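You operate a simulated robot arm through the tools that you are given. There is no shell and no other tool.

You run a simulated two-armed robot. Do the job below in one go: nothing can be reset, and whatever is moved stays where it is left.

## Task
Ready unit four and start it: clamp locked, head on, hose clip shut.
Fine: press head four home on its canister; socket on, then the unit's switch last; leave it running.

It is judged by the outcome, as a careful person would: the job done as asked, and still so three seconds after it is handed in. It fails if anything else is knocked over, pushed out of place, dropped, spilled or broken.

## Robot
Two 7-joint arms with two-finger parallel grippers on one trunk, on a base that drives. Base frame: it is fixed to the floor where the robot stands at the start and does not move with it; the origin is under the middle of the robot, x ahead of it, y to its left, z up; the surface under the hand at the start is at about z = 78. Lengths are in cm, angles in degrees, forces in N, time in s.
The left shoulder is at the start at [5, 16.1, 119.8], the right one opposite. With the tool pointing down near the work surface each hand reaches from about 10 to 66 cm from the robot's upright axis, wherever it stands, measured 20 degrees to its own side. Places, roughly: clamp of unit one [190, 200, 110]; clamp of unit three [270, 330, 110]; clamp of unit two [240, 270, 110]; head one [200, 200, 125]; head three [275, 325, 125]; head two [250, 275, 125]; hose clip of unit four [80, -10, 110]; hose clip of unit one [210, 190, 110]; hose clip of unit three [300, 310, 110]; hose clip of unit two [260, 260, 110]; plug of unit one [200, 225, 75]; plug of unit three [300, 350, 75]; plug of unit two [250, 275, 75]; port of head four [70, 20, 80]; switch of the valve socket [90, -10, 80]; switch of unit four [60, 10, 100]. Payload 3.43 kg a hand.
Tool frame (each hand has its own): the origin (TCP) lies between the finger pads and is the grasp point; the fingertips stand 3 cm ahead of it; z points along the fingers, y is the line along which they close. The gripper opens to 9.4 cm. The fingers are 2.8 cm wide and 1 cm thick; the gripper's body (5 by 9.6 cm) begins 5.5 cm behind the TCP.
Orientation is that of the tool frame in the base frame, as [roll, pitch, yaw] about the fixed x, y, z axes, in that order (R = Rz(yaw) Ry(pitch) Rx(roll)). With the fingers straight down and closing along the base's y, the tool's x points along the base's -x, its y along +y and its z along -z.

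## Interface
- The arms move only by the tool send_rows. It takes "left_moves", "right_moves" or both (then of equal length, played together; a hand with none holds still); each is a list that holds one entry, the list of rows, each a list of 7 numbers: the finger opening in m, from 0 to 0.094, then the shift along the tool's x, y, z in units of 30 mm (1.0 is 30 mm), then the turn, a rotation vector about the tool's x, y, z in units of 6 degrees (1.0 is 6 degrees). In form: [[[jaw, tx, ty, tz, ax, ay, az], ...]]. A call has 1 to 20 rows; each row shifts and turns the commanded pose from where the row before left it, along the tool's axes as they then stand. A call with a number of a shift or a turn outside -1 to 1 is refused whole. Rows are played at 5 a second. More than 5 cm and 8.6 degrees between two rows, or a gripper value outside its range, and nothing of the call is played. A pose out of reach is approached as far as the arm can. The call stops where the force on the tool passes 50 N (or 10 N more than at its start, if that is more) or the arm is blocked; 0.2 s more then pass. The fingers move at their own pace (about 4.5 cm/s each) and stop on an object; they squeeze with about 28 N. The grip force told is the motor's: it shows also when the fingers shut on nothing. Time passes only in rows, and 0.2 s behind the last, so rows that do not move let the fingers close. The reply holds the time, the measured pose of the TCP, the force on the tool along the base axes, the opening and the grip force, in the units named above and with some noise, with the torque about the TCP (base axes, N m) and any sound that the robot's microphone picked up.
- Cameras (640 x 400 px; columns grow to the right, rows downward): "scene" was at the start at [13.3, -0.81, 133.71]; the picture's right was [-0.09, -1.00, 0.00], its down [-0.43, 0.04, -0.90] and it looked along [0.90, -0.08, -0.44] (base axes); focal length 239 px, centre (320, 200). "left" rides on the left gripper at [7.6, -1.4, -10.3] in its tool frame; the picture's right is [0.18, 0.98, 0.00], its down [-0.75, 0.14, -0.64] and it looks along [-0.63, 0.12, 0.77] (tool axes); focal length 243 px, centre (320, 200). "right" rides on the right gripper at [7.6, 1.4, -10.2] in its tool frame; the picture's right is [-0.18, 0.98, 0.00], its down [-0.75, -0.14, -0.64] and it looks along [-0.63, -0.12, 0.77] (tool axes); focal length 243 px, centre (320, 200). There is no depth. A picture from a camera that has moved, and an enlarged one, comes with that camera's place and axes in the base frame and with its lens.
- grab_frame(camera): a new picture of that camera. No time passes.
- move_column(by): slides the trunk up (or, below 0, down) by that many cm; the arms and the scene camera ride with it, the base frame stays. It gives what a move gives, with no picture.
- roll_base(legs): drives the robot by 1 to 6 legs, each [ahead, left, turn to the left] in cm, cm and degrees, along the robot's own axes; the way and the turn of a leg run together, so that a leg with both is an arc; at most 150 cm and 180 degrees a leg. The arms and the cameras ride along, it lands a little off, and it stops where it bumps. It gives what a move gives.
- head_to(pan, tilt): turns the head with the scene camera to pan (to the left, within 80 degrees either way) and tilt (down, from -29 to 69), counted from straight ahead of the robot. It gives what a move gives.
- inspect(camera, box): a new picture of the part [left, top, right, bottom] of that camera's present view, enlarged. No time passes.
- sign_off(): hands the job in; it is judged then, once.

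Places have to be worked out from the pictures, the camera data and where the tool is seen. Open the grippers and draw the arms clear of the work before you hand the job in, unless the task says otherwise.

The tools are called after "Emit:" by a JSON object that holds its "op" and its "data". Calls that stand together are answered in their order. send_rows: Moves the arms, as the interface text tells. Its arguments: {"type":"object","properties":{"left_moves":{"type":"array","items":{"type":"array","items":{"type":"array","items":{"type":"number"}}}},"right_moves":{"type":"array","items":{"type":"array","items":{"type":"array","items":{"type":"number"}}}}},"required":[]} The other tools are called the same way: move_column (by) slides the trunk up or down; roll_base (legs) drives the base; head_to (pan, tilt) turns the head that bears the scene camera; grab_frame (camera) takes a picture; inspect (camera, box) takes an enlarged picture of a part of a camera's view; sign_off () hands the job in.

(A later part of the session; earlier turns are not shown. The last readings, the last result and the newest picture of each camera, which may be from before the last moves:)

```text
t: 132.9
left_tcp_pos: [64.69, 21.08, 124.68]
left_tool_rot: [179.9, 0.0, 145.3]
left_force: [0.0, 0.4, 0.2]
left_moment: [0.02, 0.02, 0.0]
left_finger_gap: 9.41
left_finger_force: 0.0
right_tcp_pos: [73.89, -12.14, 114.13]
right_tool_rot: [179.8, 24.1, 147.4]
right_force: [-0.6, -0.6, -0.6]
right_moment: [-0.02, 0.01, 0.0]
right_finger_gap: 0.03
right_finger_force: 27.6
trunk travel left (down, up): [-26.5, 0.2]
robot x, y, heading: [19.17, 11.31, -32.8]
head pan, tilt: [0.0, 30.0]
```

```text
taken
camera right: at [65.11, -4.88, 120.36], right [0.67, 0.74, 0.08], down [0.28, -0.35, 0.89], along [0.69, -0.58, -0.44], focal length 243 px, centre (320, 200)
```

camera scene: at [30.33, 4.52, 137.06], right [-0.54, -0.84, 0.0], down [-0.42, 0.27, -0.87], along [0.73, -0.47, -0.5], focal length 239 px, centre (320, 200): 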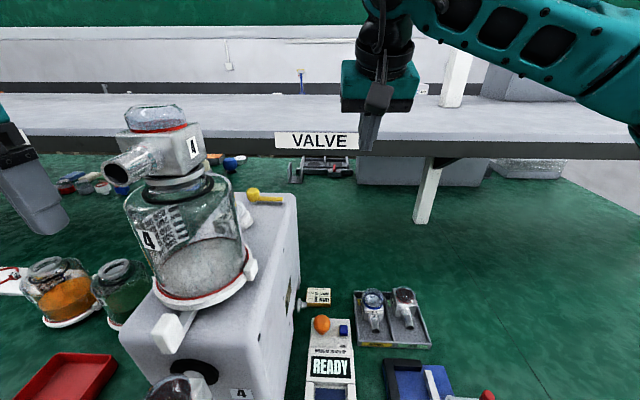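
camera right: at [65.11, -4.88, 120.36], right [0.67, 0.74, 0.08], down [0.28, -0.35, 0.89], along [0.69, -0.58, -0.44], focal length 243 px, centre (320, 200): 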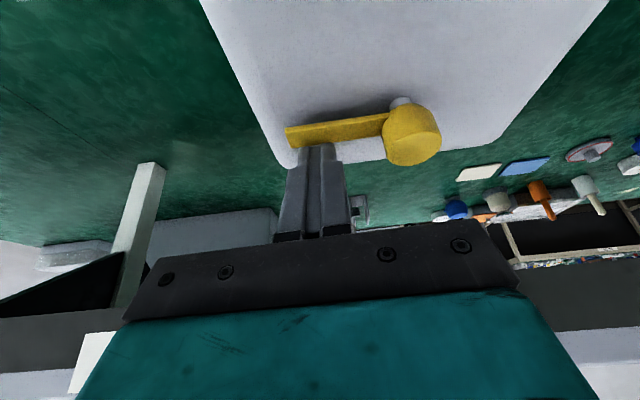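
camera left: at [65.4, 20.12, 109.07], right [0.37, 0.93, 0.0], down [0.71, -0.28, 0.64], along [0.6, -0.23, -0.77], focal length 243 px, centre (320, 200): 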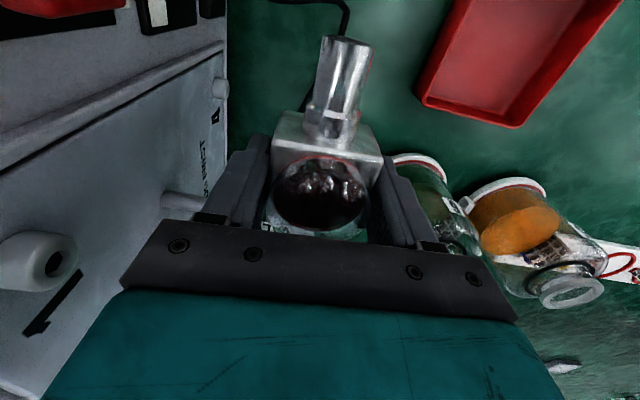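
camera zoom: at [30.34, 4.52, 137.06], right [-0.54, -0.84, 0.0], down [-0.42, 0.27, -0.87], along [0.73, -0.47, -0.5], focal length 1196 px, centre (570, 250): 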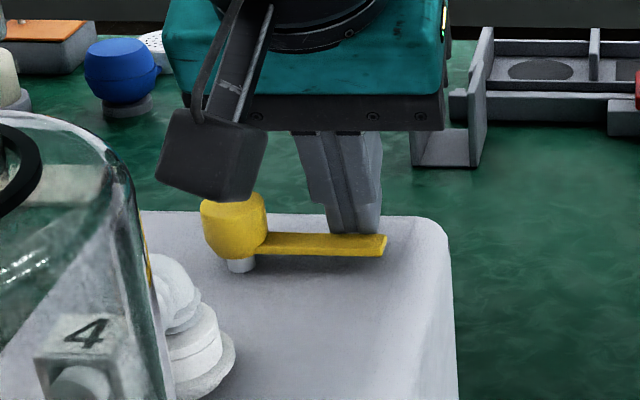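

If I pull it this way the hand's camera would run into the canister. I raise, undo the forward pitch and instead lean the hand to the right (fingers pointing down-left), which keeps everything clear.

Emit:
{"op": "send_rows", "data": {"right_moves": [[[0, -0.36, 0, -0.81, 0, 0, 0], [0, -0.36, 0, -0.81, 0, 0, 0], [0, -0.36, 0, -0.81, 0, 0, 0], [0, 0, 0, 0, 0, 1, 0], [0, 0, 0, 0, 0, 1, 0], [0, 0, 0, 0, 0, 1, 0], [0, 0, 0, 0, 0, 1, 0], [0, 0, -0.3, 0, -1, 0, 0], [0, 0, 0, 0, -1, 0, 0], [0, 0, 0, 0, -1, 0, 0], [0, 0, 0, 0, -1, 0, 0], [0, 0, 0, 0, 0, 0, 0]]]}}

Emit:
{"op": "grab_frame", "data": {"camera": "scene"}}

Emit:
{"op": "grab_frame", "data": {"camera": "right"}}

```text
t: 135.5
left_tcp_pos: [64.75, 21.28, 124.83]
left_tool_rot: [179.9, 0.0, 145.2]
left_force: [-0.2, 0.6, -0.1]
left_moment: [-0.01, -0.03, 0.02]
left_finger_gap: 9.39
left_finger_force: 0.0
right_tcp_pos: [69.86, -14.07, 121.26]
right_tool_rot: [156.0, 6.0, 147.4]
right_force: [-0.5, 0.0, 0.2]
right_moment: [0.03, 0.01, -0.01]
right_finger_gap: 0.0
right_finger_force: 28.6
right hand out of reach, approached as far as the arm can: row 4, 5, 6, 7
trunk travel left (down, up): [-26.5, 0.2]
robot x, y, heading: [19.04, 11.66, -32.7]
head pan, tilt: [0.0, 30.0]
```

```text
taken
camera scene: at [30.35, 4.54, 137.06], right [-0.54, -0.84, 0.0], down [-0.42, 0.27, -0.87], along [0.73, -0.47, -0.5], focal length 239 px, centre (320, 200)
```

scene: 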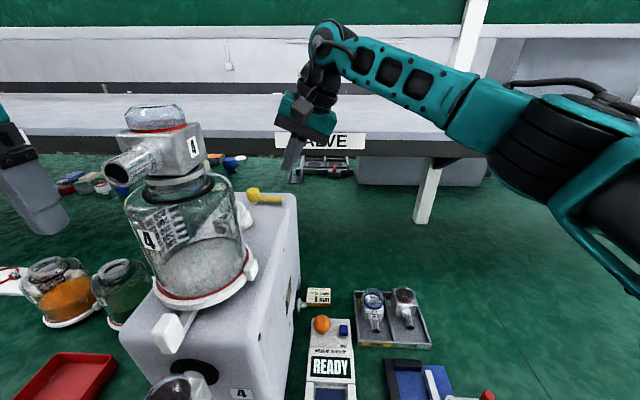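

```text
taken
camera right: at [60.91, -11.84, 130.34], right [0.6, 0.68, 0.42], down [0.37, -0.7, 0.6], along [0.71, -0.21, -0.68], focal length 243 px, centre (320, 200)
```

right: 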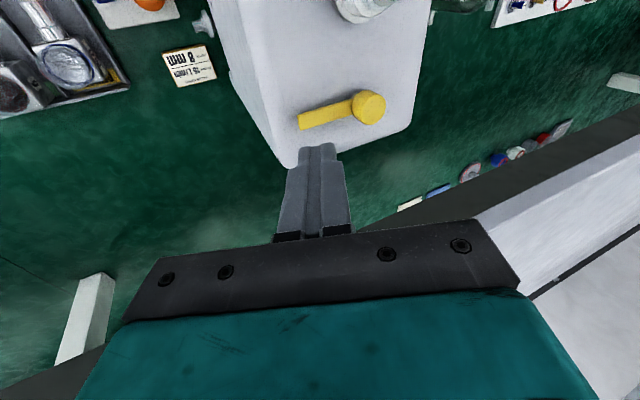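

Lean set. I move to hover behind the bar again at lower height and check that the position is reached.

Emit:
{"op": "send_rows", "data": {"right_moves": [[[0, -0.322, 0.148, 0.409, 0, 0, 0], [0, -0.322, 0.148, 0.409, 0, 0, 0], [0, -0.322, 0.148, 0.409, 0, 0, 0], [0, 0, 0, 0, 0, 0, 0]]]}}

Emit:
{"op": "grab_frame", "data": {"camera": "right"}}

Emit:
{"op": "inspect", "data": {"camera": "scene", "box": [220, 130, 340, 230]}}

```text
t: 136.5
left_tcp_pos: [64.59, 21.1, 124.71]
left_tool_rot: [179.7, 0.0, 145.2]
left_force: [0.5, -0.4, 0.2]
left_moment: [0.0, -0.03, -0.01]
left_finger_gap: 9.39
left_finger_force: 0.0
right_tcp_pos: [74.17, -13.55, 118.7]
right_tool_rot: [156.1, 6.0, 147.4]
right_force: [-0.2, -0.1, -0.1]
right_moment: [0.01, 0.01, 0.0]
right_finger_gap: 0.0
right_finger_force: 27.8
trunk travel left (down, up): [-26.5, 0.2]
robot x, y, heading: [19.2, 11.64, -32.4]
head pan, tilt: [0.0, 30.0]
```

```text
taken
camera right: at [65.19, -11.35, 127.82], right [0.6, 0.68, 0.42], down [0.37, -0.7, 0.61], along [0.71, -0.21, -0.68], focal length 243 px, centre (320, 200)
```

right: 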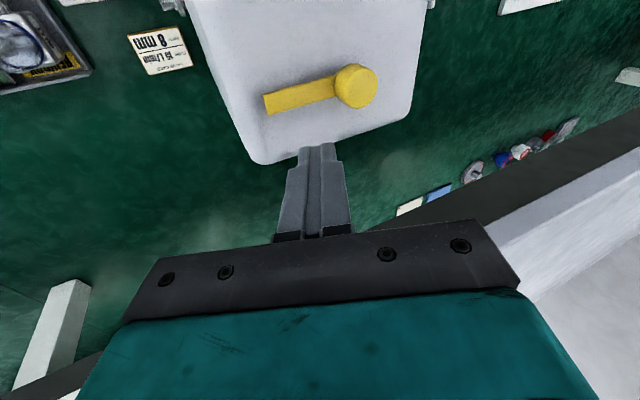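

```text
4.00 times, centred on (280, 180) of scene
camera zoom: at [30.31, 4.48, 137.06], right [-0.54, -0.84, 0.0], down [-0.42, 0.27, -0.87], along [0.73, -0.47, -0.5], focal length 956 px, centre (480, 280)
```

zoom: 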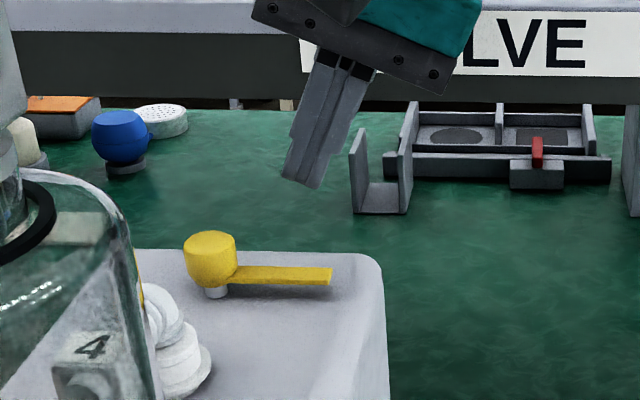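

Position reached and bar location confirmed. I lower the fingertips behind the bar to bar height.

Emit:
{"op": "send_rows", "data": {"right_moves": [[[0, 0.0615, -0.238, 0.535, 0, 0, 0], [0, 0.0615, -0.238, 0.535, 0, 0, 0], [0, 0.0615, -0.238, 0.535, 0, 0, 0], [0, 0, 0, 0, 0, 0, 0]]]}}

Emit:
{"op": "inspect", "data": {"camera": "right", "box": [220, 60, 440, 200]}}

Emit:
{"op": "inspect", "data": {"camera": "scene", "box": [220, 150, 320, 230]}}

```text
t: 137.5
left_tcp_pos: [64.76, 21.12, 124.66]
left_tool_rot: [179.8, 0.0, 145.2]
left_force: [0.6, -0.2, -0.4]
left_moment: [0.01, 0.04, -0.01]
left_finger_gap: 9.39
left_finger_force: 0.2
right_tcp_pos: [74.16, -13.59, 113.26]
right_tool_rot: [156.1, 6.1, 147.4]
right_force: [-0.1, 1.2, -0.1]
right_moment: [0.0, 0.05, 0.01]
right_finger_gap: 0.0
right_finger_force: 27.9
trunk travel left (down, up): [-26.5, 0.2]
robot x, y, heading: [19.25, 11.64, -32.7]
head pan, tilt: [0.0, 30.0]
```

```text
2.86 times, centred on (330, 130) of right
camera zoom: at [65.16, -11.27, 122.44], right [0.6, 0.68, 0.42], down [0.37, -0.7, 0.61], along [0.71, -0.21, -0.68], focal length 693 px, centre (291, 400)
```

zoom: 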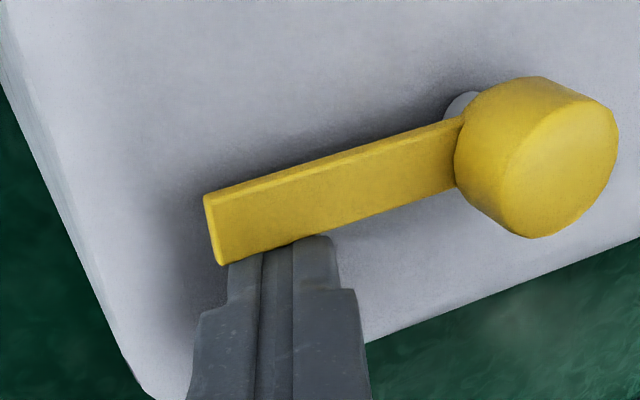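

```text
5.00 times, centred on (270, 190) of scene
camera zoom: at [30.33, 4.53, 137.06], right [-0.54, -0.84, 0.0], down [-0.42, 0.27, -0.87], along [0.73, -0.47, -0.5], focal length 1196 px, centre (570, 250)
```

zoom: 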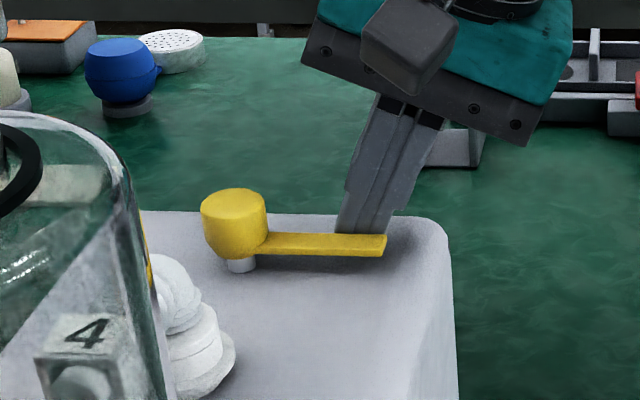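

Fingertips are right behind the bar's outer half. I pull straight toward me in steps.

Emit:
{"op": "send_rows", "data": {"right_moves": [[[0, 0.3, 0.012, -0.029, 0, 0, 0], [0, 0.3, 0.012, -0.029, 0, 0, 0], [0, 0.3, 0.012, -0.029, 0, 0, 0], [0, 0, 0, 0, 0, 0, 0]]]}}

Emit:
{"op": "inspect", "data": {"camera": "right", "box": [220, 60, 440, 200]}}

Emit:
{"op": "inspect", "data": {"camera": "scene", "box": [220, 150, 320, 230]}}

```text
t: 138.5
left_tcp_pos: [64.77, 21.21, 124.7]
left_tool_rot: [179.8, 0.0, 145.2]
left_force: [-0.2, 0.0, -0.2]
left_moment: [0.03, 0.01, -0.02]
left_finger_gap: 9.4
left_finger_force: 0.1
right_tcp_pos: [71.82, -12.06, 113.51]
right_tool_rot: [156.0, 6.0, 147.4]
right_force: [0.5, -1.4, 0.2]
right_moment: [-0.04, -0.06, -0.01]
right_finger_gap: 0.0
right_finger_force: 28.1
trunk travel left (down, up): [-26.5, 0.2]
robot x, y, heading: [19.19, 11.88, -32.8]
head pan, tilt: [0.0, 30.0]
```

```text
2.86 times, centred on (330, 130) of right
camera zoom: at [62.83, -9.8, 122.54], right [0.6, 0.68, 0.42], down [0.37, -0.7, 0.6], along [0.7, -0.21, -0.68], focal length 693 px, centre (291, 400)
```

zoom: 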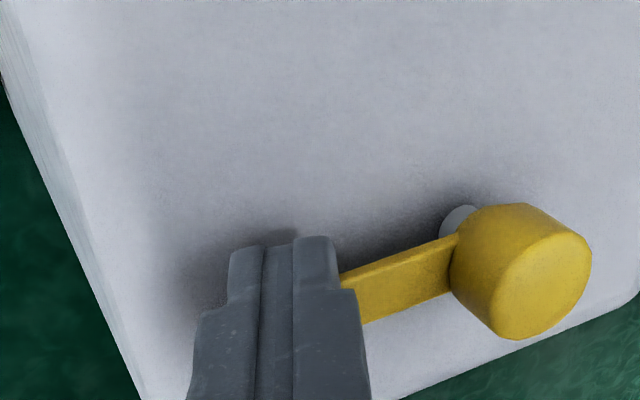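

```text
5.00 times, centred on (270, 190) of scene
camera zoom: at [30.35, 4.53, 137.06], right [-0.54, -0.84, 0.0], down [-0.42, 0.27, -0.87], along [0.73, -0.47, -0.5], focal length 1196 px, centre (570, 250)
```

zoom: 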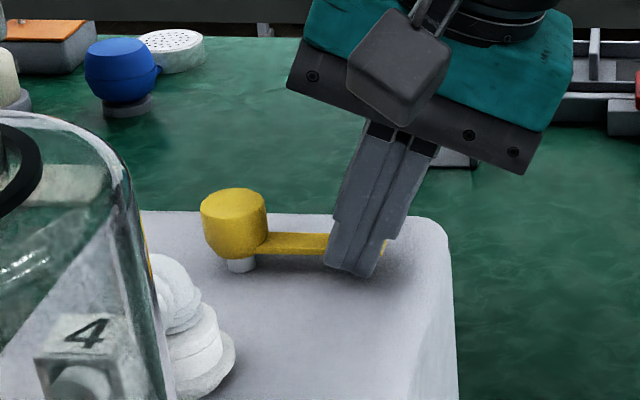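

The fingers passed over the bar – it lies lower than I thought. I raise, go back behind it, and lower further until I feel the unit's top.

Emit:
{"op": "send_rows", "data": {"right_moves": [[[0, -0.087, 0.337, -0.757, 0, 0, 0], [0, -0.53, -0.022, 0.05, 0, 0, 0], [0, -0.53, -0.022, 0.05, 0, 0, 0], [0, 0.06, -0.236, 0.53, 0, 0, 0], [0, 0.06, -0.236, 0.53, 0, 0, 0], [0, 0, 0, 0, 0, 0, 0]]]}}

Emit:
{"op": "send_rows", "data": {"right_moves": [[[0, 0.0105, -0.04, 0.091, 0, 0, 0], [0, 0.0105, -0.04, 0.091, 0, 0, 0], [0, 0, 0, 0, 0, 0, 0]]]}}

Emit:
{"op": "inspect", "data": {"camera": "right", "box": [220, 60, 440, 200]}}

Emit:
{"op": "inspect", "data": {"camera": "scene", "box": [220, 150, 320, 230]}}

```text
t: 139.9
left_tcp_pos: [64.54, 21.27, 124.86]
left_tool_rot: [179.8, 0.2, 145.3]
left_force: [0.0, -0.4, 0.2]
left_moment: [0.04, -0.01, -0.02]
left_finger_gap: 9.39
left_finger_force: 0.0
right_tcp_pos: [74.53, -13.94, 113.18]
right_tool_rot: [155.4, 6.8, 147.2]
right_force: [4.7, -5.1, 35.8]
right_moment: [0.14, 0.07, 0.02]
right_finger_gap: 0.0
right_finger_force: 28.6
trunk travel left (down, up): [-26.5, 0.2]
robot x, y, heading: [19.15, 11.44, -32.7]
head pan, tilt: [0.0, 30.0]
```

```text
t: 140.5
left_tcp_pos: [64.45, 21.22, 124.77]
left_tool_rot: [179.7, 0.2, 145.1]
left_force: [0.1, -0.7, 1.0]
left_moment: [0.01, 0.0, 0.0]
left_finger_gap: 9.38
left_finger_force: 0.0
right_tcp_pos: [74.48, -13.84, 113.23]
right_tool_rot: [155.4, 7.1, 147.2]
right_force: [-10.4, 0.5, 12.5]
right_moment: [0.14, 0.38, 0.08]
right_finger_gap: 0.0
right_finger_force: 27.7
trunk travel left (down, up): [-26.5, 0.2]
robot x, y, heading: [19.04, 11.55, -32.6]
head pan, tilt: [0.0, 30.0]
stopped in row 2 (right hand): the force on the tool passed its limit at 52 N (the readings are from after the stop); the commanded pose is now the measured one
```

```text
2.86 times, centred on (330, 130) of right
camera zoom: at [65.39, -11.51, 122.12], right [0.59, 0.68, 0.43], down [0.36, -0.7, 0.61], along [0.72, -0.21, -0.66], focal length 693 px, centre (291, 400)
```

zoom: 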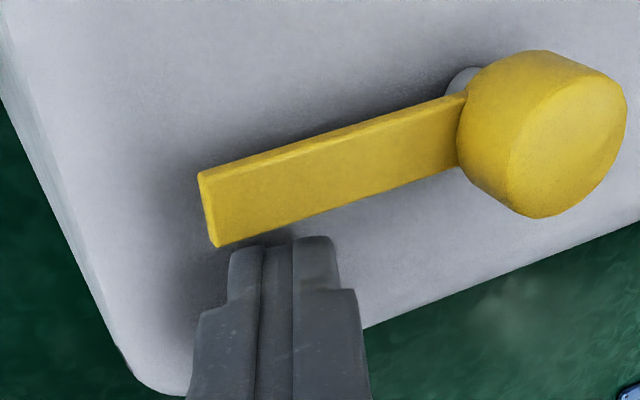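

```text
5.00 times, centred on (270, 190) of scene
camera zoom: at [30.05, 4.55, 137.02], right [-0.54, -0.84, 0.0], down [-0.42, 0.27, -0.87], along [0.73, -0.47, -0.5], focal length 1196 px, centre (570, 250)
```

zoom: 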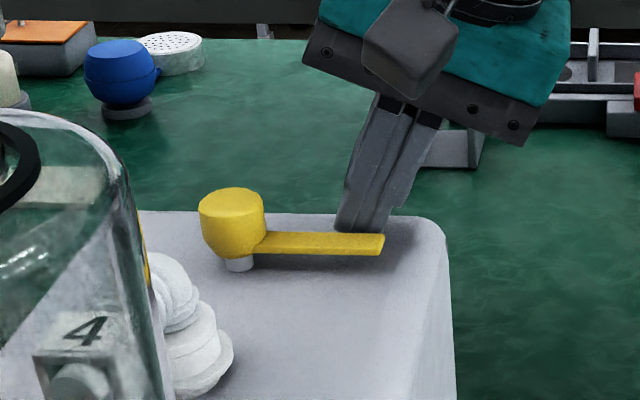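

Now I'm resting on the unit's top behind the bar (stopped at the force limit – I ease off immediately). I raise 3 mm and pull in very small steps, reading the force each time.

Emit:
{"op": "send_rows", "data": {"right_moves": [[[0, -0.012, 0.047, -0.106, 0, 0, 0], [0, 0, 0, 0, 0, 0, 0]]]}}

Emit:
{"op": "send_rows", "data": {"right_moves": [[[0, 0.15, 0.006, -0.014, 0, 0, 0], [0, 0.1, 0.004, -0.01, 0, 0, 0]]]}}

Emit:
{"op": "inspect", "data": {"camera": "right", "box": [220, 60, 440, 200]}}

```text
t: 141.1
left_tcp_pos: [64.7, 21.28, 124.83]
left_tool_rot: [179.9, 0.1, 145.3]
left_force: [1.0, -0.7, -0.1]
left_moment: [0.03, 0.01, 0.01]
left_finger_gap: 9.39
left_finger_force: 0.0
right_tcp_pos: [74.82, -13.87, 113.25]
right_tool_rot: [155.5, 7.0, 147.3]
right_force: [-2.6, 0.3, 2.1]
right_moment: [0.07, 0.08, 0.0]
right_finger_gap: 0.0
right_finger_force: 28.1
trunk travel left (down, up): [-26.5, 0.2]
robot x, y, heading: [19.36, 11.46, -32.5]
head pan, tilt: [0.0, 30.0]
```

```text
t: 141.7
left_tcp_pos: [64.7, 21.21, 124.75]
left_tool_rot: [179.8, 0.0, 145.2]
left_force: [-0.4, 0.1, 0.5]
left_moment: [0.04, -0.05, 0.0]
left_finger_gap: 9.4
left_finger_force: 0.2
right_tcp_pos: [74.04, -13.55, 113.27]
right_tool_rot: [155.5, 6.9, 147.1]
right_force: [1.9, -1.3, 3.2]
right_moment: [-0.02, -0.04, 0.0]
right_finger_gap: 0.0
right_finger_force: 27.9
trunk travel left (down, up): [-26.5, 0.2]
robot x, y, heading: [19.28, 11.47, -32.6]
head pan, tilt: [0.0, 30.0]
```

```text
2.86 times, centred on (330, 130) of right
camera zoom: at [65.03, -11.23, 122.15], right [0.6, 0.68, 0.43], down [0.36, -0.7, 0.61], along [0.72, -0.21, -0.66], focal length 693 px, centre (291, 400)
```

zoom: 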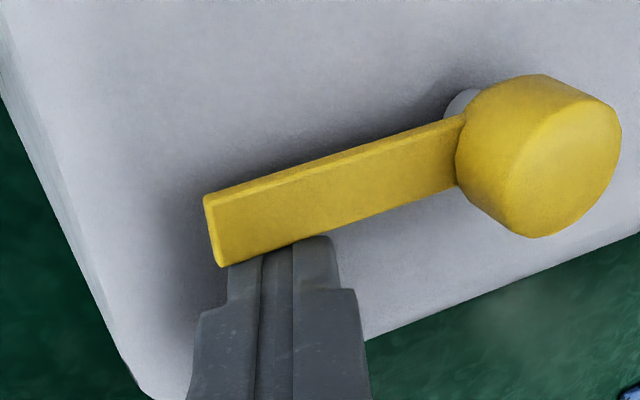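

The bar now overlaps the fingertip from this view. Another small pull.

Emit:
{"op": "send_rows", "data": {"right_moves": [[[0, 0.15, 0.006, -0.02, 0, 0, 0], [0, 0, 0, 0, 0, 0, 0]]]}}

Emit:
{"op": "inspect", "data": {"camera": "right", "box": [220, 60, 440, 200]}}

Emit:
{"op": "send_rows", "data": {"right_moves": [[[0, 0.15, 0.006, -0.02, 0, 0, 0], [0, 0, 0, 0, 0, 0, 0]]]}}

Emit:
{"op": "inspect", "data": {"camera": "right", "box": [220, 60, 440, 200]}}

```text
t: 142.3
left_tcp_pos: [64.69, 21.31, 124.77]
left_tool_rot: [179.7, -0.1, 145.2]
left_force: [-0.2, 0.0, -0.7]
left_moment: [0.04, 0.02, 0.01]
left_finger_gap: 9.39
left_finger_force: 0.0
right_tcp_pos: [73.71, -13.17, 113.17]
right_tool_rot: [155.4, 6.9, 147.3]
right_force: [-0.7, 0.5, 0.1]
right_moment: [-0.04, 0.0, 0.02]
right_finger_gap: 0.0
right_finger_force: 27.7
trunk travel left (down, up): [-26.5, 0.2]
robot x, y, heading: [19.18, 11.5, -32.5]
head pan, tilt: [0.0, 30.0]
```

```text
2.86 times, centred on (330, 130) of right
camera zoom: at [64.63, -10.9, 122.18], right [0.6, 0.68, 0.43], down [0.36, -0.7, 0.61], along [0.72, -0.21, -0.67], focal length 693 px, centre (291, 400)
```

zoom: 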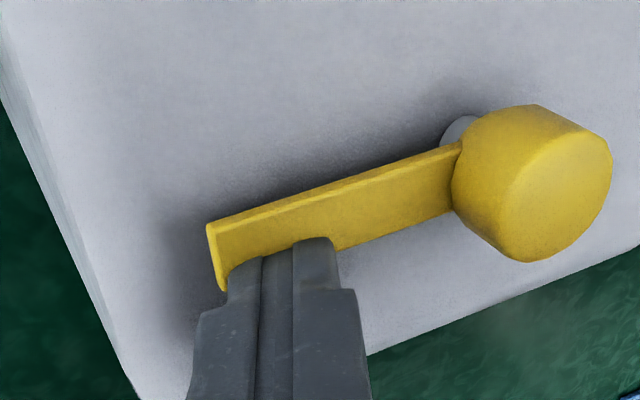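

```text
t: 142.9
left_tcp_pos: [64.68, 21.18, 124.67]
left_tool_rot: [179.7, 0.0, 145.2]
left_force: [0.9, 0.3, 1.0]
left_moment: [0.0, -0.02, -0.02]
left_finger_gap: 9.4
left_finger_force: 0.0
right_tcp_pos: [73.34, -12.81, 113.34]
right_tool_rot: [155.5, 6.8, 147.1]
right_force: [-0.9, -0.5, 0.0]
right_moment: [-0.02, -0.03, 0.01]
right_finger_gap: 0.0
right_finger_force: 28.1
trunk travel left (down, up): [-26.5, 0.2]
robot x, y, heading: [19.26, 11.8, -32.8]
head pan, tilt: [0.0, 30.0]
```

```text
2.86 times, centred on (330, 130) of right
camera zoom: at [64.26, -10.67, 122.17], right [0.6, 0.68, 0.43], down [0.36, -0.7, 0.61], along [0.72, -0.21, -0.66], focal length 693 px, centre (291, 400)
```

zoom: 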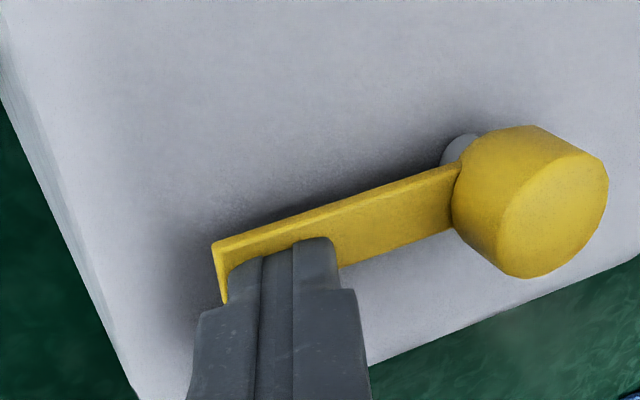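

The fingers go through/over the bar without moving it, so the bar is only a pointer: the yellow knob (≈3 cm) must be gripped and turned, like a stopcock. I raise and straighten the right hand, then shift the base left for a vertical reach over the knob.

Emit:
{"op": "send_rows", "data": {"right_moves": [[[0, -0.07, 0.27, -0.6, 0, 0, 0], [0, -0.07, 0.27, -0.6, 0, 0, 0], [0, 0.3, 0, -0.6, 0, 0, 0], [0, 0.6, -0.3, -0.6, 1, 0, 0], [0, 0.6, -0.3, -0.3, 1, 0, 0], [0, 0.6, -0.3, 0, 1, 0, 0], [0, 0.6, -0.3, 0, 1, 0, 0], [0, 0, 0, 0, 0, 1, 0], [0, 0, 0, 0, 0, 0, 0]]]}}

Emit:
{"op": "grab_frame", "data": {"camera": "scene"}}

```text
t: 144.9
left_tcp_pos: [64.67, 21.18, 124.81]
left_tool_rot: [179.9, -0.1, 145.2]
left_force: [-0.3, -0.3, 0.5]
left_moment: [-0.02, -0.01, -0.01]
left_finger_gap: 9.39
left_finger_force: 0.0
right_tcp_pos: [63.53, -12.66, 119.4]
right_tool_rot: [179.5, 0.9, 147.2]
right_force: [0.2, 0.0, 0.2]
right_moment: [0.01, 0.01, 0.02]
right_finger_gap: 0.0
right_finger_force: 28.5
trunk travel left (down, up): [-26.5, 0.2]
robot x, y, heading: [19.43, 11.5, -32.7]
head pan, tilt: [0.0, 30.0]
```

```text
taken
camera scene: at [30.32, 4.52, 137.06], right [-0.54, -0.84, 0.0], down [-0.42, 0.27, -0.87], along [0.73, -0.47, -0.5], focal length 239 px, centre (320, 200)
```

scene: 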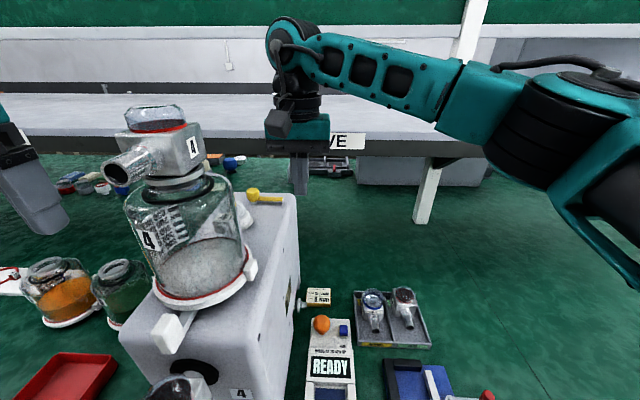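

I draw the right hand 12 cm further right first, then drive left 9 and forward 1.5.

Emit:
{"op": "send_rows", "data": {"right_moves": [[[0, 0.2, -1, -0.3, 0, 0, 0], [0, 0.2, -1, -0.3, 0, 0, 0], [0, 0.2, -1, 0, 0, 0, 0], [0, 0.2, -1, 0, 0, 0, 0]]]}}

Emit:
{"op": "roll_base", "data": {"legs": [[1.5, 9, 0]]}}

Emit:
{"op": "grab_frame", "data": {"camera": "scene"}}

Emit:
{"op": "grab_frame", "data": {"camera": "right"}}

```text
t: 145.9
left_tcp_pos: [64.73, 21.01, 124.71]
left_tool_rot: [179.8, 0.0, 145.1]
left_force: [0.0, 0.4, -0.1]
left_moment: [0.02, 0.0, -0.03]
left_finger_gap: 9.37
left_finger_force: 0.1
right_tcp_pos: [54.94, -21.61, 120.99]
right_tool_rot: [179.6, 0.9, 147.3]
right_force: [-0.7, 0.2, 0.0]
right_moment: [0.01, 0.0, 0.02]
right_finger_gap: 0.0
right_finger_force: 28.2
trunk travel left (down, up): [-26.5, 0.2]
robot x, y, heading: [19.14, 11.36, -32.8]
head pan, tilt: [0.0, 30.0]
```

```text
t: 147.3
left_tcp_pos: [70.82, 28.09, 124.71]
left_tool_rot: [179.9, 0.0, 145.2]
left_force: [-0.3, 0.0, -0.2]
left_moment: [-0.02, 0.04, -0.04]
left_finger_gap: 9.37
left_finger_force: 0.1
right_tcp_pos: [61.12, -14.8, 121.03]
right_tool_rot: [179.5, 1.0, 147.3]
right_force: [0.9, 0.4, 0.2]
right_moment: [-0.01, 0.01, 0.0]
right_finger_gap: 0.0
right_finger_force: 28.0
trunk travel left (down, up): [-26.5, 0.2]
robot x, y, heading: [25.23, 18.89, -32.6]
head pan, tilt: [0.0, 30.0]
```

```text
taken
camera scene: at [36.49, 11.35, 137.06], right [-0.54, -0.84, 0.0], down [-0.42, 0.27, -0.87], along [0.73, -0.47, -0.5], focal length 239 px, centre (320, 200)
```

scene: 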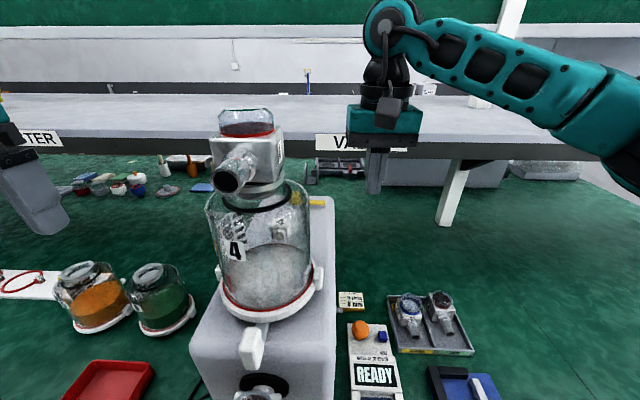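

```text
taken
camera right: at [55.19, -9.32, 131.21], right [0.69, 0.73, 0.01], down [0.55, -0.52, 0.65], along [0.48, -0.44, -0.76], focal length 243 px, centre (320, 200)
```

right: 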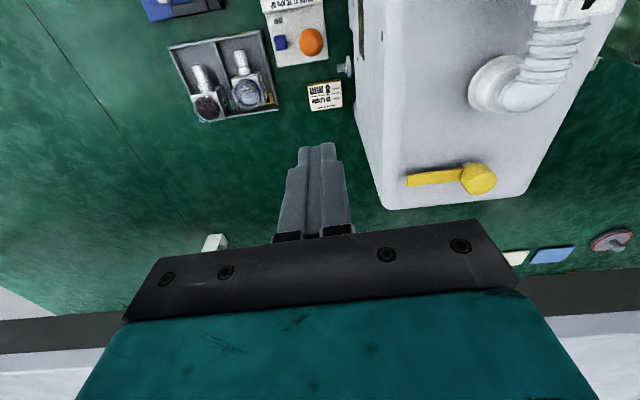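

Excellent top view: knob axis ≈[75.1,-7.3], bar pointing right, elbow base ≈[69.1,-2.7] straight in front of the knob. I level the hand, open it to 6 cm, and bring it over the knob.

Emit:
{"op": "inspect", "data": {"camera": "right", "box": [390, 40, 550, 210]}}

Emit:
{"op": "send_rows", "data": {"right_moves": [[[0.06, -0.87, 0, 0, 0.083, 0.15, 0], [0.06, -0.87, 0, 0, 0, 0, 0], [0.06, -0.87, 0, 0, 0, 0, 0], [0.06, 0, 0.92, 0, 0, 0, 0], [0.06, 0, 0.92, 0, 0, 0, 0], [0.06, 0, 0.92, 0, 0, 0, 0], [0.06, 0, 0.92, 0, 0, 0, 0], [0.06, 0, 0.92, 0, 0, 0, 0], [0.06, 0, 0, 0, 0, 0, 0]]]}}

Emit:
{"op": "grab_frame", "data": {"camera": "right"}}

Emit:
{"op": "grab_frame", "data": {"camera": "scene"}}

```text
2.35 times, centred on (470, 125) of right
camera zoom: at [55.19, -9.32, 131.21], right [0.69, 0.73, 0.01], down [0.55, -0.52, 0.65], along [0.48, -0.44, -0.76], focal length 571 px, centre (-33, 376)
```

zoom: 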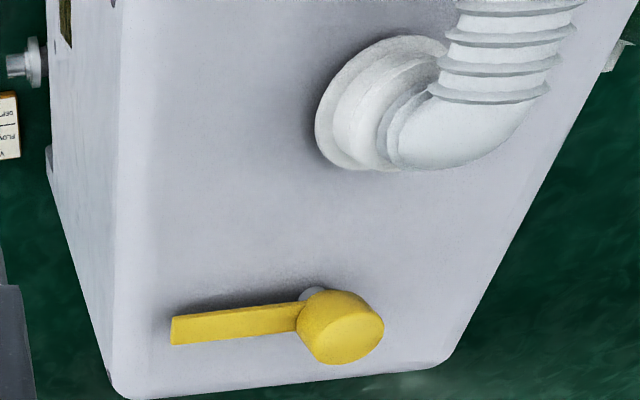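

```text
t: 149.3
left_tcp_pos: [70.84, 27.92, 124.77]
left_tool_rot: [179.8, 0.0, 145.2]
left_force: [-0.9, -0.9, -0.7]
left_moment: [0.03, 0.04, -0.02]
left_finger_gap: 9.41
left_finger_force: 0.2
right_tcp_pos: [74.82, -7.39, 121.16]
right_tool_rot: [180.0, 0.1, 147.3]
right_force: [-1.1, -0.2, 0.2]
right_moment: [0.02, 0.04, -0.01]
right_finger_gap: 6.0
right_finger_force: 0.2
trunk travel left (down, up): [-26.5, 0.2]
robot x, y, heading: [25.41, 18.46, -32.7]
head pan, tilt: [0.0, 30.0]
```

```text
taken
camera right: at [69.07, -2.06, 131.25], right [0.69, 0.73, 0.0], down [0.56, -0.53, 0.64], along [0.47, -0.44, -0.77], focal length 243 px, centre (320, 200)
```

right: 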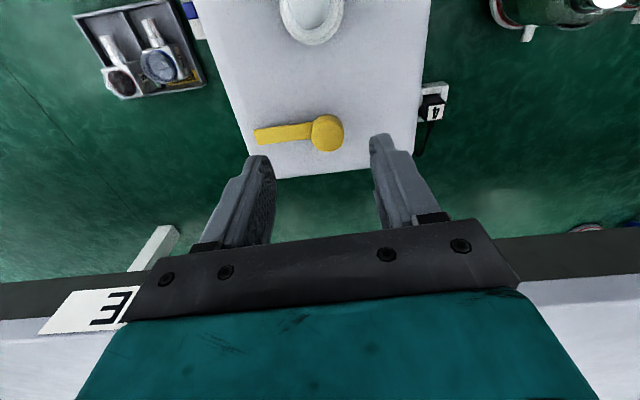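

```text
taken
camera scene: at [36.44, 11.23, 137.05], right [-0.54, -0.84, 0.0], down [-0.42, 0.27, -0.87], along [0.73, -0.47, -0.5], focal length 239 px, centre (320, 200)
```

scene: 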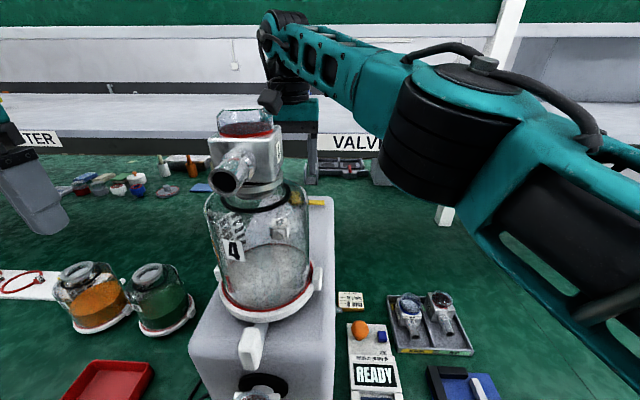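

Knob is 0.5 cm left and 0.2 cm ahead of the hand centre; I correct and descend until the tips are just above the bar level, straddling the knob.

Emit:
{"op": "send_rows", "data": {"right_moves": [[[0.06, -0.065, 0.163, 0.55, 0, 0, 0], [0.06, 0, 0, 0.55, 0, 0, 0], [0.06, 0, 0, 0.55, 0, 0, 0], [0.06, 0, 0, 0.55, 0, 0, 0], [0.06, 0, 0, 0, 0, 0, 0]]]}}

Emit:
{"op": "grab_frame", "data": {"camera": "right"}}

```text
t: 150.6
left_tcp_pos: [70.73, 27.99, 124.64]
left_tool_rot: [179.8, -0.1, 145.3]
left_force: [-0.9, -0.9, 0.5]
left_moment: [0.0, -0.01, -0.01]
left_finger_gap: 9.38
left_finger_force: 0.1
right_tcp_pos: [75.65, -7.15, 114.55]
right_tool_rot: [180.0, 0.0, 147.3]
right_force: [0.0, 0.5, 0.0]
right_moment: [-0.01, 0.02, -0.04]
right_finger_gap: 6.01
right_finger_force: 0.0
trunk travel left (down, up): [-26.5, 0.2]
robot x, y, heading: [25.54, 18.43, -32.5]
head pan, tilt: [0.0, 30.0]
```

```text
taken
camera right: at [69.82, -1.71, 124.72], right [0.69, 0.73, 0.0], down [0.56, -0.53, 0.64], along [0.47, -0.44, -0.77], focal length 243 px, centre (320, 200)
```

right: 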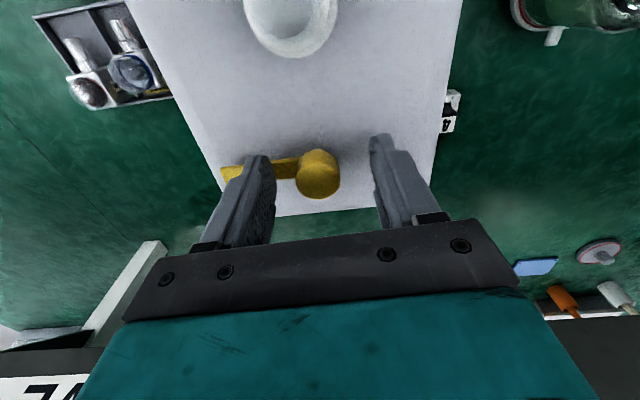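

Knob is centred between the fingers. I close on it.

Emit:
{"op": "send_rows", "data": {"right_moves": [[[0.01, 0, 0, 0, 0, 0, 0], [0.01, 0, 0, 0, 0, 0, 0], [0.01, 0, 0, 0, 0, 0, 0], [0.01, 0, 0, 0, 0, 0, 0]]]}}

Emit:
{"op": "grab_frame", "data": {"camera": "right"}}

```text
t: 151.6
left_tcp_pos: [70.76, 27.96, 124.69]
left_tool_rot: [179.8, 0.0, 145.2]
left_force: [0.1, 0.3, 0.3]
left_moment: [-0.02, 0.0, 0.01]
left_finger_gap: 9.4
left_finger_force: 0.1
right_tcp_pos: [75.49, -7.32, 114.54]
right_tool_rot: [-179.9, 0.0, 147.2]
right_force: [-7.3, -6.4, -0.7]
right_moment: [0.13, 0.22, -0.08]
right_finger_gap: 2.66
right_finger_force: 28.2
trunk travel left (down, up): [-26.5, 0.2]
robot x, y, heading: [25.01, 18.12, -32.8]
head pan, tilt: [0.0, 30.0]
```

```text
taken
camera right: at [69.73, -1.91, 124.73], right [0.69, 0.73, 0.0], down [0.56, -0.53, 0.64], along [0.47, -0.44, -0.77], focal length 243 px, centre (320, 200)
```

right: 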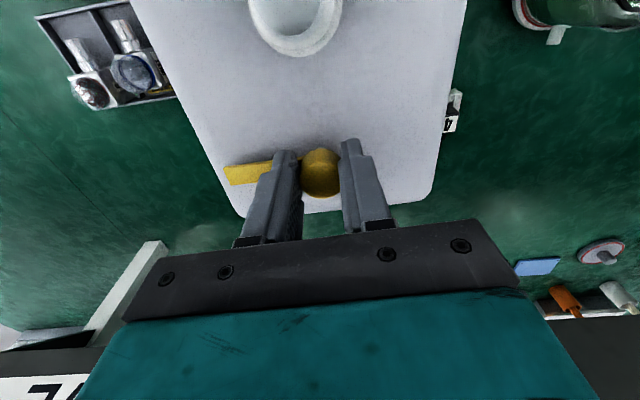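

Gripped (2.66 cm). I relieve the side load slightly and turn clockwise (seen from above) a few steps.

Emit:
{"op": "send_rows", "data": {"right_moves": [[[0.01, 0, -0.04, 0, 0, 0, 1], [0.01, 0, 0, 0, 0, 0, 1], [0.01, 0, 0, 0, 0, 0, 1], [0.01, 0, 0, 0, 0, 0, 1], [0.01, 0, 0, 0, 0, 0, 0]]]}}

Emit:
{"op": "grab_frame", "data": {"camera": "right"}}

```text
t: 152.8
left_tcp_pos: [70.89, 28.06, 124.67]
left_tool_rot: [179.9, 0.0, 145.3]
left_force: [0.8, 0.6, 0.2]
left_moment: [-0.04, 0.01, 0.03]
left_finger_gap: 9.39
left_finger_force: 0.1
right_tcp_pos: [75.61, -7.17, 114.5]
right_tool_rot: [179.9, 0.1, 123.2]
right_force: [2.9, -0.7, 0.1]
right_moment: [-0.04, 0.05, 0.03]
right_finger_gap: 2.64
right_finger_force: 27.6
trunk travel left (down, up): [-26.5, 0.2]
robot x, y, heading: [25.67, 18.19, -32.5]
head pan, tilt: [0.0, 30.0]
```

```text
taken
camera right: at [72.52, 0.07, 124.73], right [0.92, 0.39, 0.0], down [0.29, -0.71, 0.64], along [0.25, -0.59, -0.77], focal length 243 px, centre (320, 200)
```

right: 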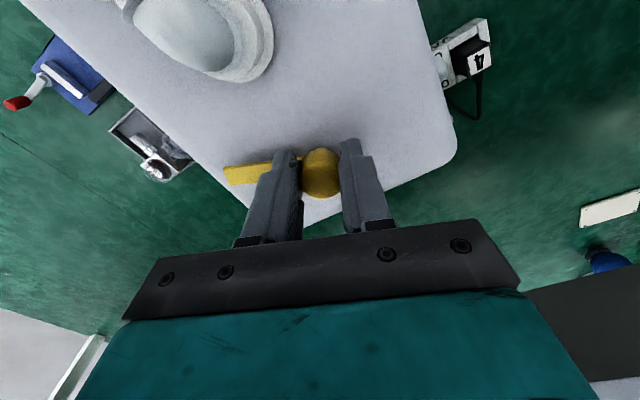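

The bar turns with the knob. I keep turning in steps.

Emit:
{"op": "send_rows", "data": {"right_moves": [[[0.01, 0, 0, 0, 0, 0, 1], [0.01, 0, 0, 0, 0, 0, 1], [0.01, 0, 0, 0, 0, 0, 1], [0.01, 0, 0, 0, 0, 0, 1], [0.01, 0, 0, 0, 0, 0, 1], [0.01, 0, 0, 0, 0, 0, 0]]]}}

Emit:
{"op": "grab_frame", "data": {"camera": "right"}}

```text
t: 154.2
left_tcp_pos: [70.99, 28.01, 124.65]
left_tool_rot: [179.8, -0.1, 145.2]
left_force: [1.1, 0.1, 0.2]
left_moment: [0.02, -0.04, 0.03]
left_finger_gap: 9.4
left_finger_force: 0.0
right_tcp_pos: [75.71, -7.2, 114.52]
right_tool_rot: [179.9, 0.0, 93.1]
right_force: [18.5, -4.8, 8.1]
right_moment: [-0.23, -0.12, 0.07]
right_finger_gap: 2.65
right_finger_force: 28.2
trunk travel left (down, up): [-26.5, 0.2]
robot x, y, heading: [25.3, 18.58, -32.6]
head pan, tilt: [0.0, 30.0]
```

```text
taken
camera right: at [76.61, 0.53, 124.72], right [0.99, -0.13, 0.0], down [-0.1, -0.76, 0.64], along [-0.08, -0.64, -0.77], focal length 243 px, centre (320, 200)
```

right: 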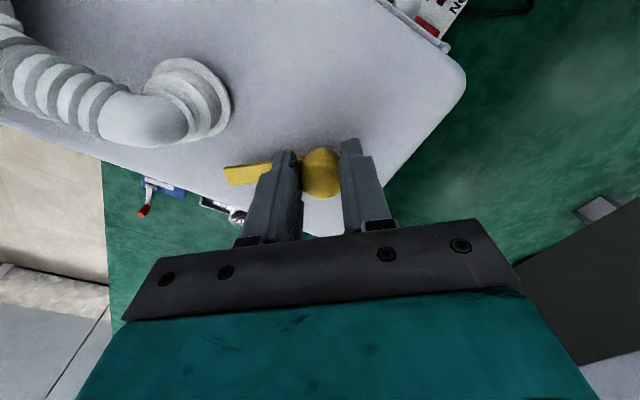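

Turning fine (54°); a side load of ~19 N built up, so I shift the hand a little with it and continue.

Emit:
{"op": "send_rows", "data": {"right_moves": [[[0.01, -0.035, 0.05, 0, 0, 0, 0], [0.01, 0, 0, 0, 0, 0, 1], [0.01, 0, 0, 0, 0, 0, 1], [0.01, 0, 0, 0, 0, 0, 1], [0.01, 0, 0, 0, 0, 0, 0]]]}}

Emit:
{"op": "grab_frame", "data": {"camera": "right"}}

```text
t: 155.3
left_tcp_pos: [71.07, 28.08, 124.62]
left_tool_rot: [179.9, -0.1, 145.2]
left_force: [-0.5, -0.4, 0.2]
left_moment: [0.0, 0.0, 0.03]
left_finger_gap: 9.44
left_finger_force: 0.0
right_tcp_pos: [76.02, -7.23, 114.55]
right_tool_rot: [179.9, 0.1, 75.2]
right_force: [17.5, -0.6, 4.4]
right_moment: [-0.36, -0.13, 0.14]
right_finger_gap: 2.66
right_finger_force: 28.3
trunk travel left (down, up): [-26.5, 0.2]
robot x, y, heading: [25.49, 18.18, -32.4]
head pan, tilt: [0.0, 30.0]
```

```text
taken
camera right: at [79.1, -0.21, 124.74], right [0.9, -0.43, 0.0], down [-0.33, -0.69, 0.64], along [-0.27, -0.58, -0.77], focal length 243 px, centre (320, 200)
```

right: 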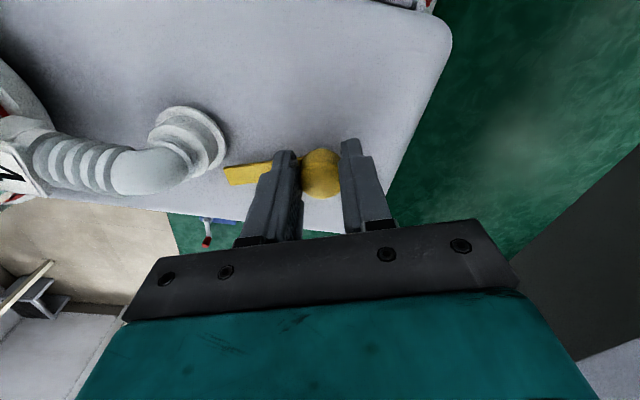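

The bar is nearly pointing at the elbow. I relieve the side load again and turn on in small steps to the stop.

Emit:
{"op": "send_rows", "data": {"right_moves": [[[0.01, 0.015, 0.055, 0, 0, 0, 0], [0.01, 0, 0, 0, 0, 0, 1], [0.01, 0, 0, 0, 0, 0, 0]]]}}

Emit:
{"op": "send_rows", "data": {"right_moves": [[[0.01, 0, 0, 0, 0, 0, 1], [0.01, 0, 0, 0, 0, 0, 0]]]}}

Emit:
{"op": "grab_frame", "data": {"camera": "right"}}

```text
t: 156.2
left_tcp_pos: [71.01, 28.05, 124.66]
left_tool_rot: [179.9, -0.1, 145.2]
left_force: [0.4, -0.3, 0.2]
left_moment: [-0.02, 0.0, 0.02]
left_finger_gap: 9.41
left_finger_force: 0.0
right_tcp_pos: [75.98, -7.2, 114.47]
right_tool_rot: [180.0, -0.1, 69.2]
right_force: [9.0, -0.4, 2.5]
right_moment: [0.3, -0.62, 0.06]
right_finger_gap: 2.64
right_finger_force: 27.9
trunk travel left (down, up): [-26.5, 0.2]
robot x, y, heading: [25.43, 18.56, -32.4]
head pan, tilt: [0.0, 30.0]
```

```text
t: 156.8
left_tcp_pos: [71.05, 28.09, 124.69]
left_tool_rot: [179.9, -0.1, 145.2]
left_force: [-0.5, 0.7, 0.4]
left_moment: [-0.02, -0.02, 0.01]
left_finger_gap: 9.4
left_finger_force: 0.1
right_tcp_pos: [76.02, -7.33, 114.55]
right_tool_rot: [179.8, 0.0, 63.2]
right_force: [15.5, -1.0, 6.5]
right_moment: [0.22, -0.12, 0.07]
right_finger_gap: 2.64
right_finger_force: 28.2
trunk travel left (down, up): [-26.5, 0.2]
robot x, y, heading: [24.88, 18.39, -32.2]
head pan, tilt: [0.0, 30.0]
```

```text
taken
camera right: at [80.59, -1.09, 124.73], right [0.79, -0.61, 0.0], down [-0.47, -0.61, 0.64], along [-0.39, -0.51, -0.77], focal length 243 px, centre (320, 200)
```

right: 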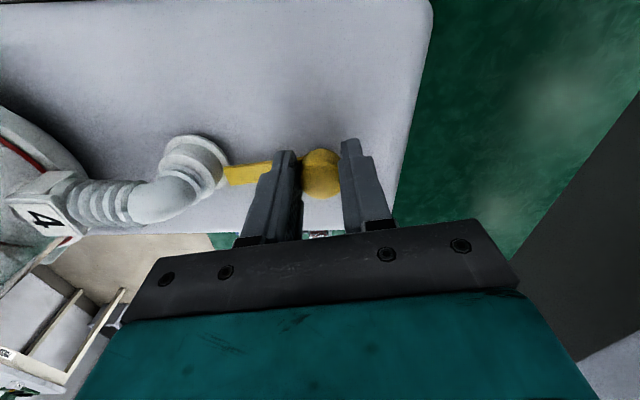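

Bar tip is at the elbow collar now, 84° turned. A bit more until it points squarely at it or stops.

Emit:
{"op": "send_rows", "data": {"right_moves": [[[0.01, 0.01, 0.05, 0, 0, 0, 0.6], [0.01, 0, 0, 0, 0, 0, 0]]]}}

Emit:
{"op": "send_rows", "data": {"right_moves": [[[0.01, 0, 0, 0, 0, 0, 0.5], [0.01, 0, 0, 0, 0, 0, 0]]]}}

Emit:
{"op": "inspect", "data": {"camera": "right", "box": [120, 100, 400, 240]}}

```text
t: 157.3
left_tcp_pos: [70.84, 27.98, 124.79]
left_tool_rot: [179.8, 0.0, 145.2]
left_force: [-0.2, 0.2, 0.0]
left_moment: [-0.02, 0.01, 0.01]
left_finger_gap: 9.4
left_finger_force: 0.1
right_tcp_pos: [76.1, -7.33, 114.45]
right_tool_rot: [-180.0, 0.0, 59.6]
right_force: [6.4, -0.4, 0.8]
right_moment: [0.09, -0.64, 0.0]
right_finger_gap: 2.66
right_finger_force: 28.0
trunk travel left (down, up): [-26.5, 0.2]
robot x, y, heading: [24.81, 17.92, -32.4]
head pan, tilt: [0.0, 30.0]
```

```text
t: 157.9
left_tcp_pos: [70.97, 28.02, 124.78]
left_tool_rot: [179.9, -0.2, 145.3]
left_force: [0.6, 0.2, -1.0]
left_moment: [-0.04, 0.0, 0.01]
left_finger_gap: 9.4
left_finger_force: 0.1
right_tcp_pos: [76.14, -7.3, 114.48]
right_tool_rot: [-180.0, 0.0, 56.7]
right_force: [5.9, 0.9, -0.2]
right_moment: [-0.07, -0.45, 0.03]
right_finger_gap: 2.65
right_finger_force: 28.0
trunk travel left (down, up): [-26.5, 0.2]
robot x, y, heading: [25.55, 18.45, -32.5]
head pan, tilt: [0.0, 30.0]
```

```text
2.29 times, centred on (260, 170) of right
camera zoom: at [81.35, -1.71, 124.72], right [0.72, -0.69, 0.0], down [-0.53, -0.55, 0.64], along [-0.45, -0.46, -0.77], focal length 555 px, centre (457, 269)
```

zoom: 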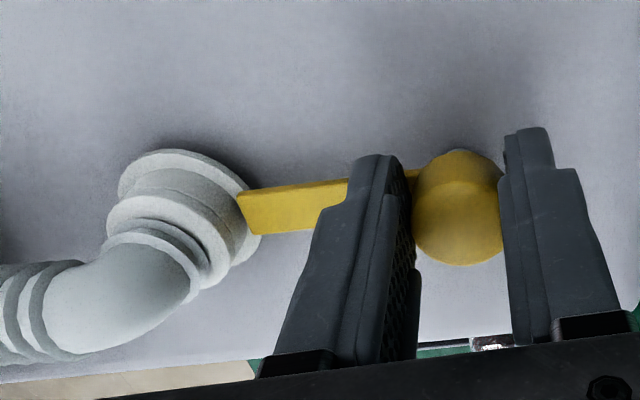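

The bar now points squarely into the collar (90.6° turned). One more small step to feel for the stop.

Emit:
{"op": "send_rows", "data": {"right_moves": [[[0.01, 0, 0, 0, 0, 0, 0.5], [0.01, 0, 0, 0, 0, 0, 0]]]}}

Emit:
{"op": "inspect", "data": {"camera": "right", "box": [120, 100, 400, 240]}}

```text
t: 158.6
left_tcp_pos: [70.99, 27.9, 124.68]
left_tool_rot: [179.8, -0.1, 145.2]
left_force: [0.5, -0.4, -0.6]
left_moment: [0.02, -0.02, 0.01]
left_finger_gap: 9.39
left_finger_force: 0.1
right_tcp_pos: [76.18, -7.43, 114.52]
right_tool_rot: [-179.9, 0.0, 53.6]
right_force: [3.2, 0.5, -1.0]
right_moment: [-0.08, -0.4, 0.34]
right_finger_gap: 2.66
right_finger_force: 28.2
trunk travel left (down, up): [-26.5, 0.2]
robot x, y, heading: [25.02, 18.41, -32.3]
head pan, tilt: [0.0, 30.0]
```

```text
2.29 times, centred on (260, 170) of right
camera zoom: at [81.63, -2.03, 124.73], right [0.68, -0.73, 0.0], down [-0.56, -0.52, 0.64], along [-0.47, -0.44, -0.77], focal length 555 px, centre (457, 269)
```

zoom: 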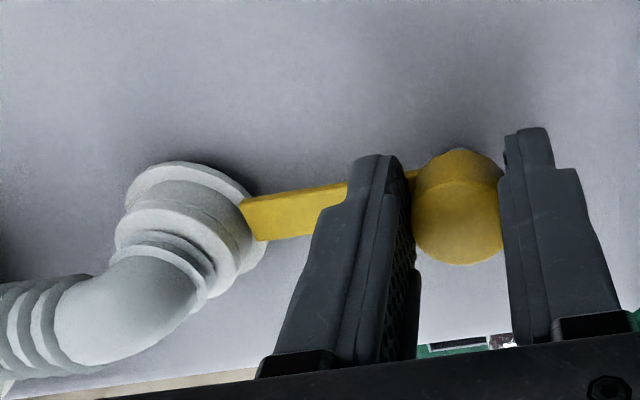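

Torque jumped to 0.34 N·m – the stop. The clip is shut. I open the fingers, raise clear and turn the hand back.

Emit:
{"op": "send_rows", "data": {"right_moves": [[[0.055, 0, 0, 0, 0, 0, 0], [0.055, 0, 0, 0, 0, 0, 0], [0.055, 0, 0, -0.5, 0, 0, 0], [0.055, 0, 0, -0.8, 0, 0, 0], [0.055, 0, 0, -0.8, 0, 0, 0], [0.055, 0, 0, 0, 0, 0, -1], [0.055, 0, 0, 0, 0, 0, -1], [0.055, 0, 0, 0, 0, 0, -1], [0.055, 0, 0, 0, 0, 0, -1], [0.055, 0, 0, 0, 0, 0, -1], [0.055, 0, 0, 0, 0, 0, -1], [0.055, 0, 0, 0, 0, 0, -1], [0.055, 0, 0, 0, 0, 0, -1], [0.055, 0, 0, 0, 0, 0, -1], [0.055, 0, 0, 0, 0, 0, -1], [0.055, 0, 0, 0, 0, 0, -1], [0.055, 0, 0, 0, 0, 0, -1], [0.055, 0, 0, 0, 0, 0, -1], [0.055, 0, 0, 0, 0, 0, -1], [0.055, 0, 0, 0, 0, 0, -1]]]}}

Emit:
{"op": "grab_frame", "data": {"camera": "right"}}

```text
t: 162.8
left_tcp_pos: [70.86, 28.03, 124.78]
left_tool_rot: [179.8, 0.1, 145.2]
left_force: [-0.2, 0.2, 0.1]
left_moment: [-0.03, 0.03, 0.02]
left_finger_gap: 9.36
left_finger_force: 0.1
right_tcp_pos: [75.29, -7.34, 119.48]
right_tool_rot: [180.0, 0.1, 143.8]
right_force: [0.1, -0.4, 0.7]
right_moment: [-0.02, -0.01, -0.01]
right_finger_gap: 5.49
right_finger_force: 0.1
right hand out of reach, approached as far as the arm can: row 4, 5
trunk travel left (down, up): [-26.5, 0.2]
robot x, y, heading: [25.36, 18.41, -32.4]
head pan, tilt: [0.0, 30.0]
```

```text
taken
camera right: at [69.89, -1.61, 129.7], right [0.73, 0.68, 0.0], down [0.52, -0.56, 0.64], along [0.44, -0.47, -0.77], focal length 243 px, centre (320, 200)
```

right: 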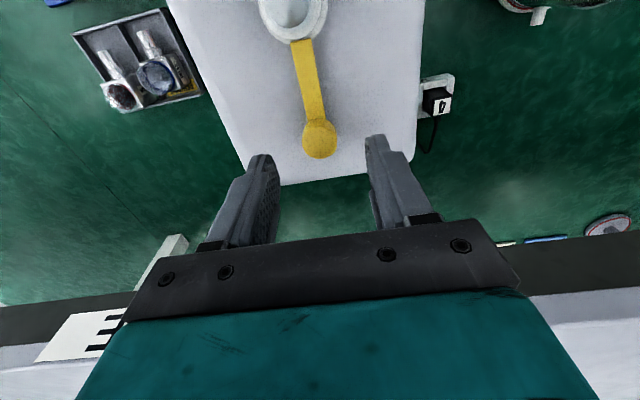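

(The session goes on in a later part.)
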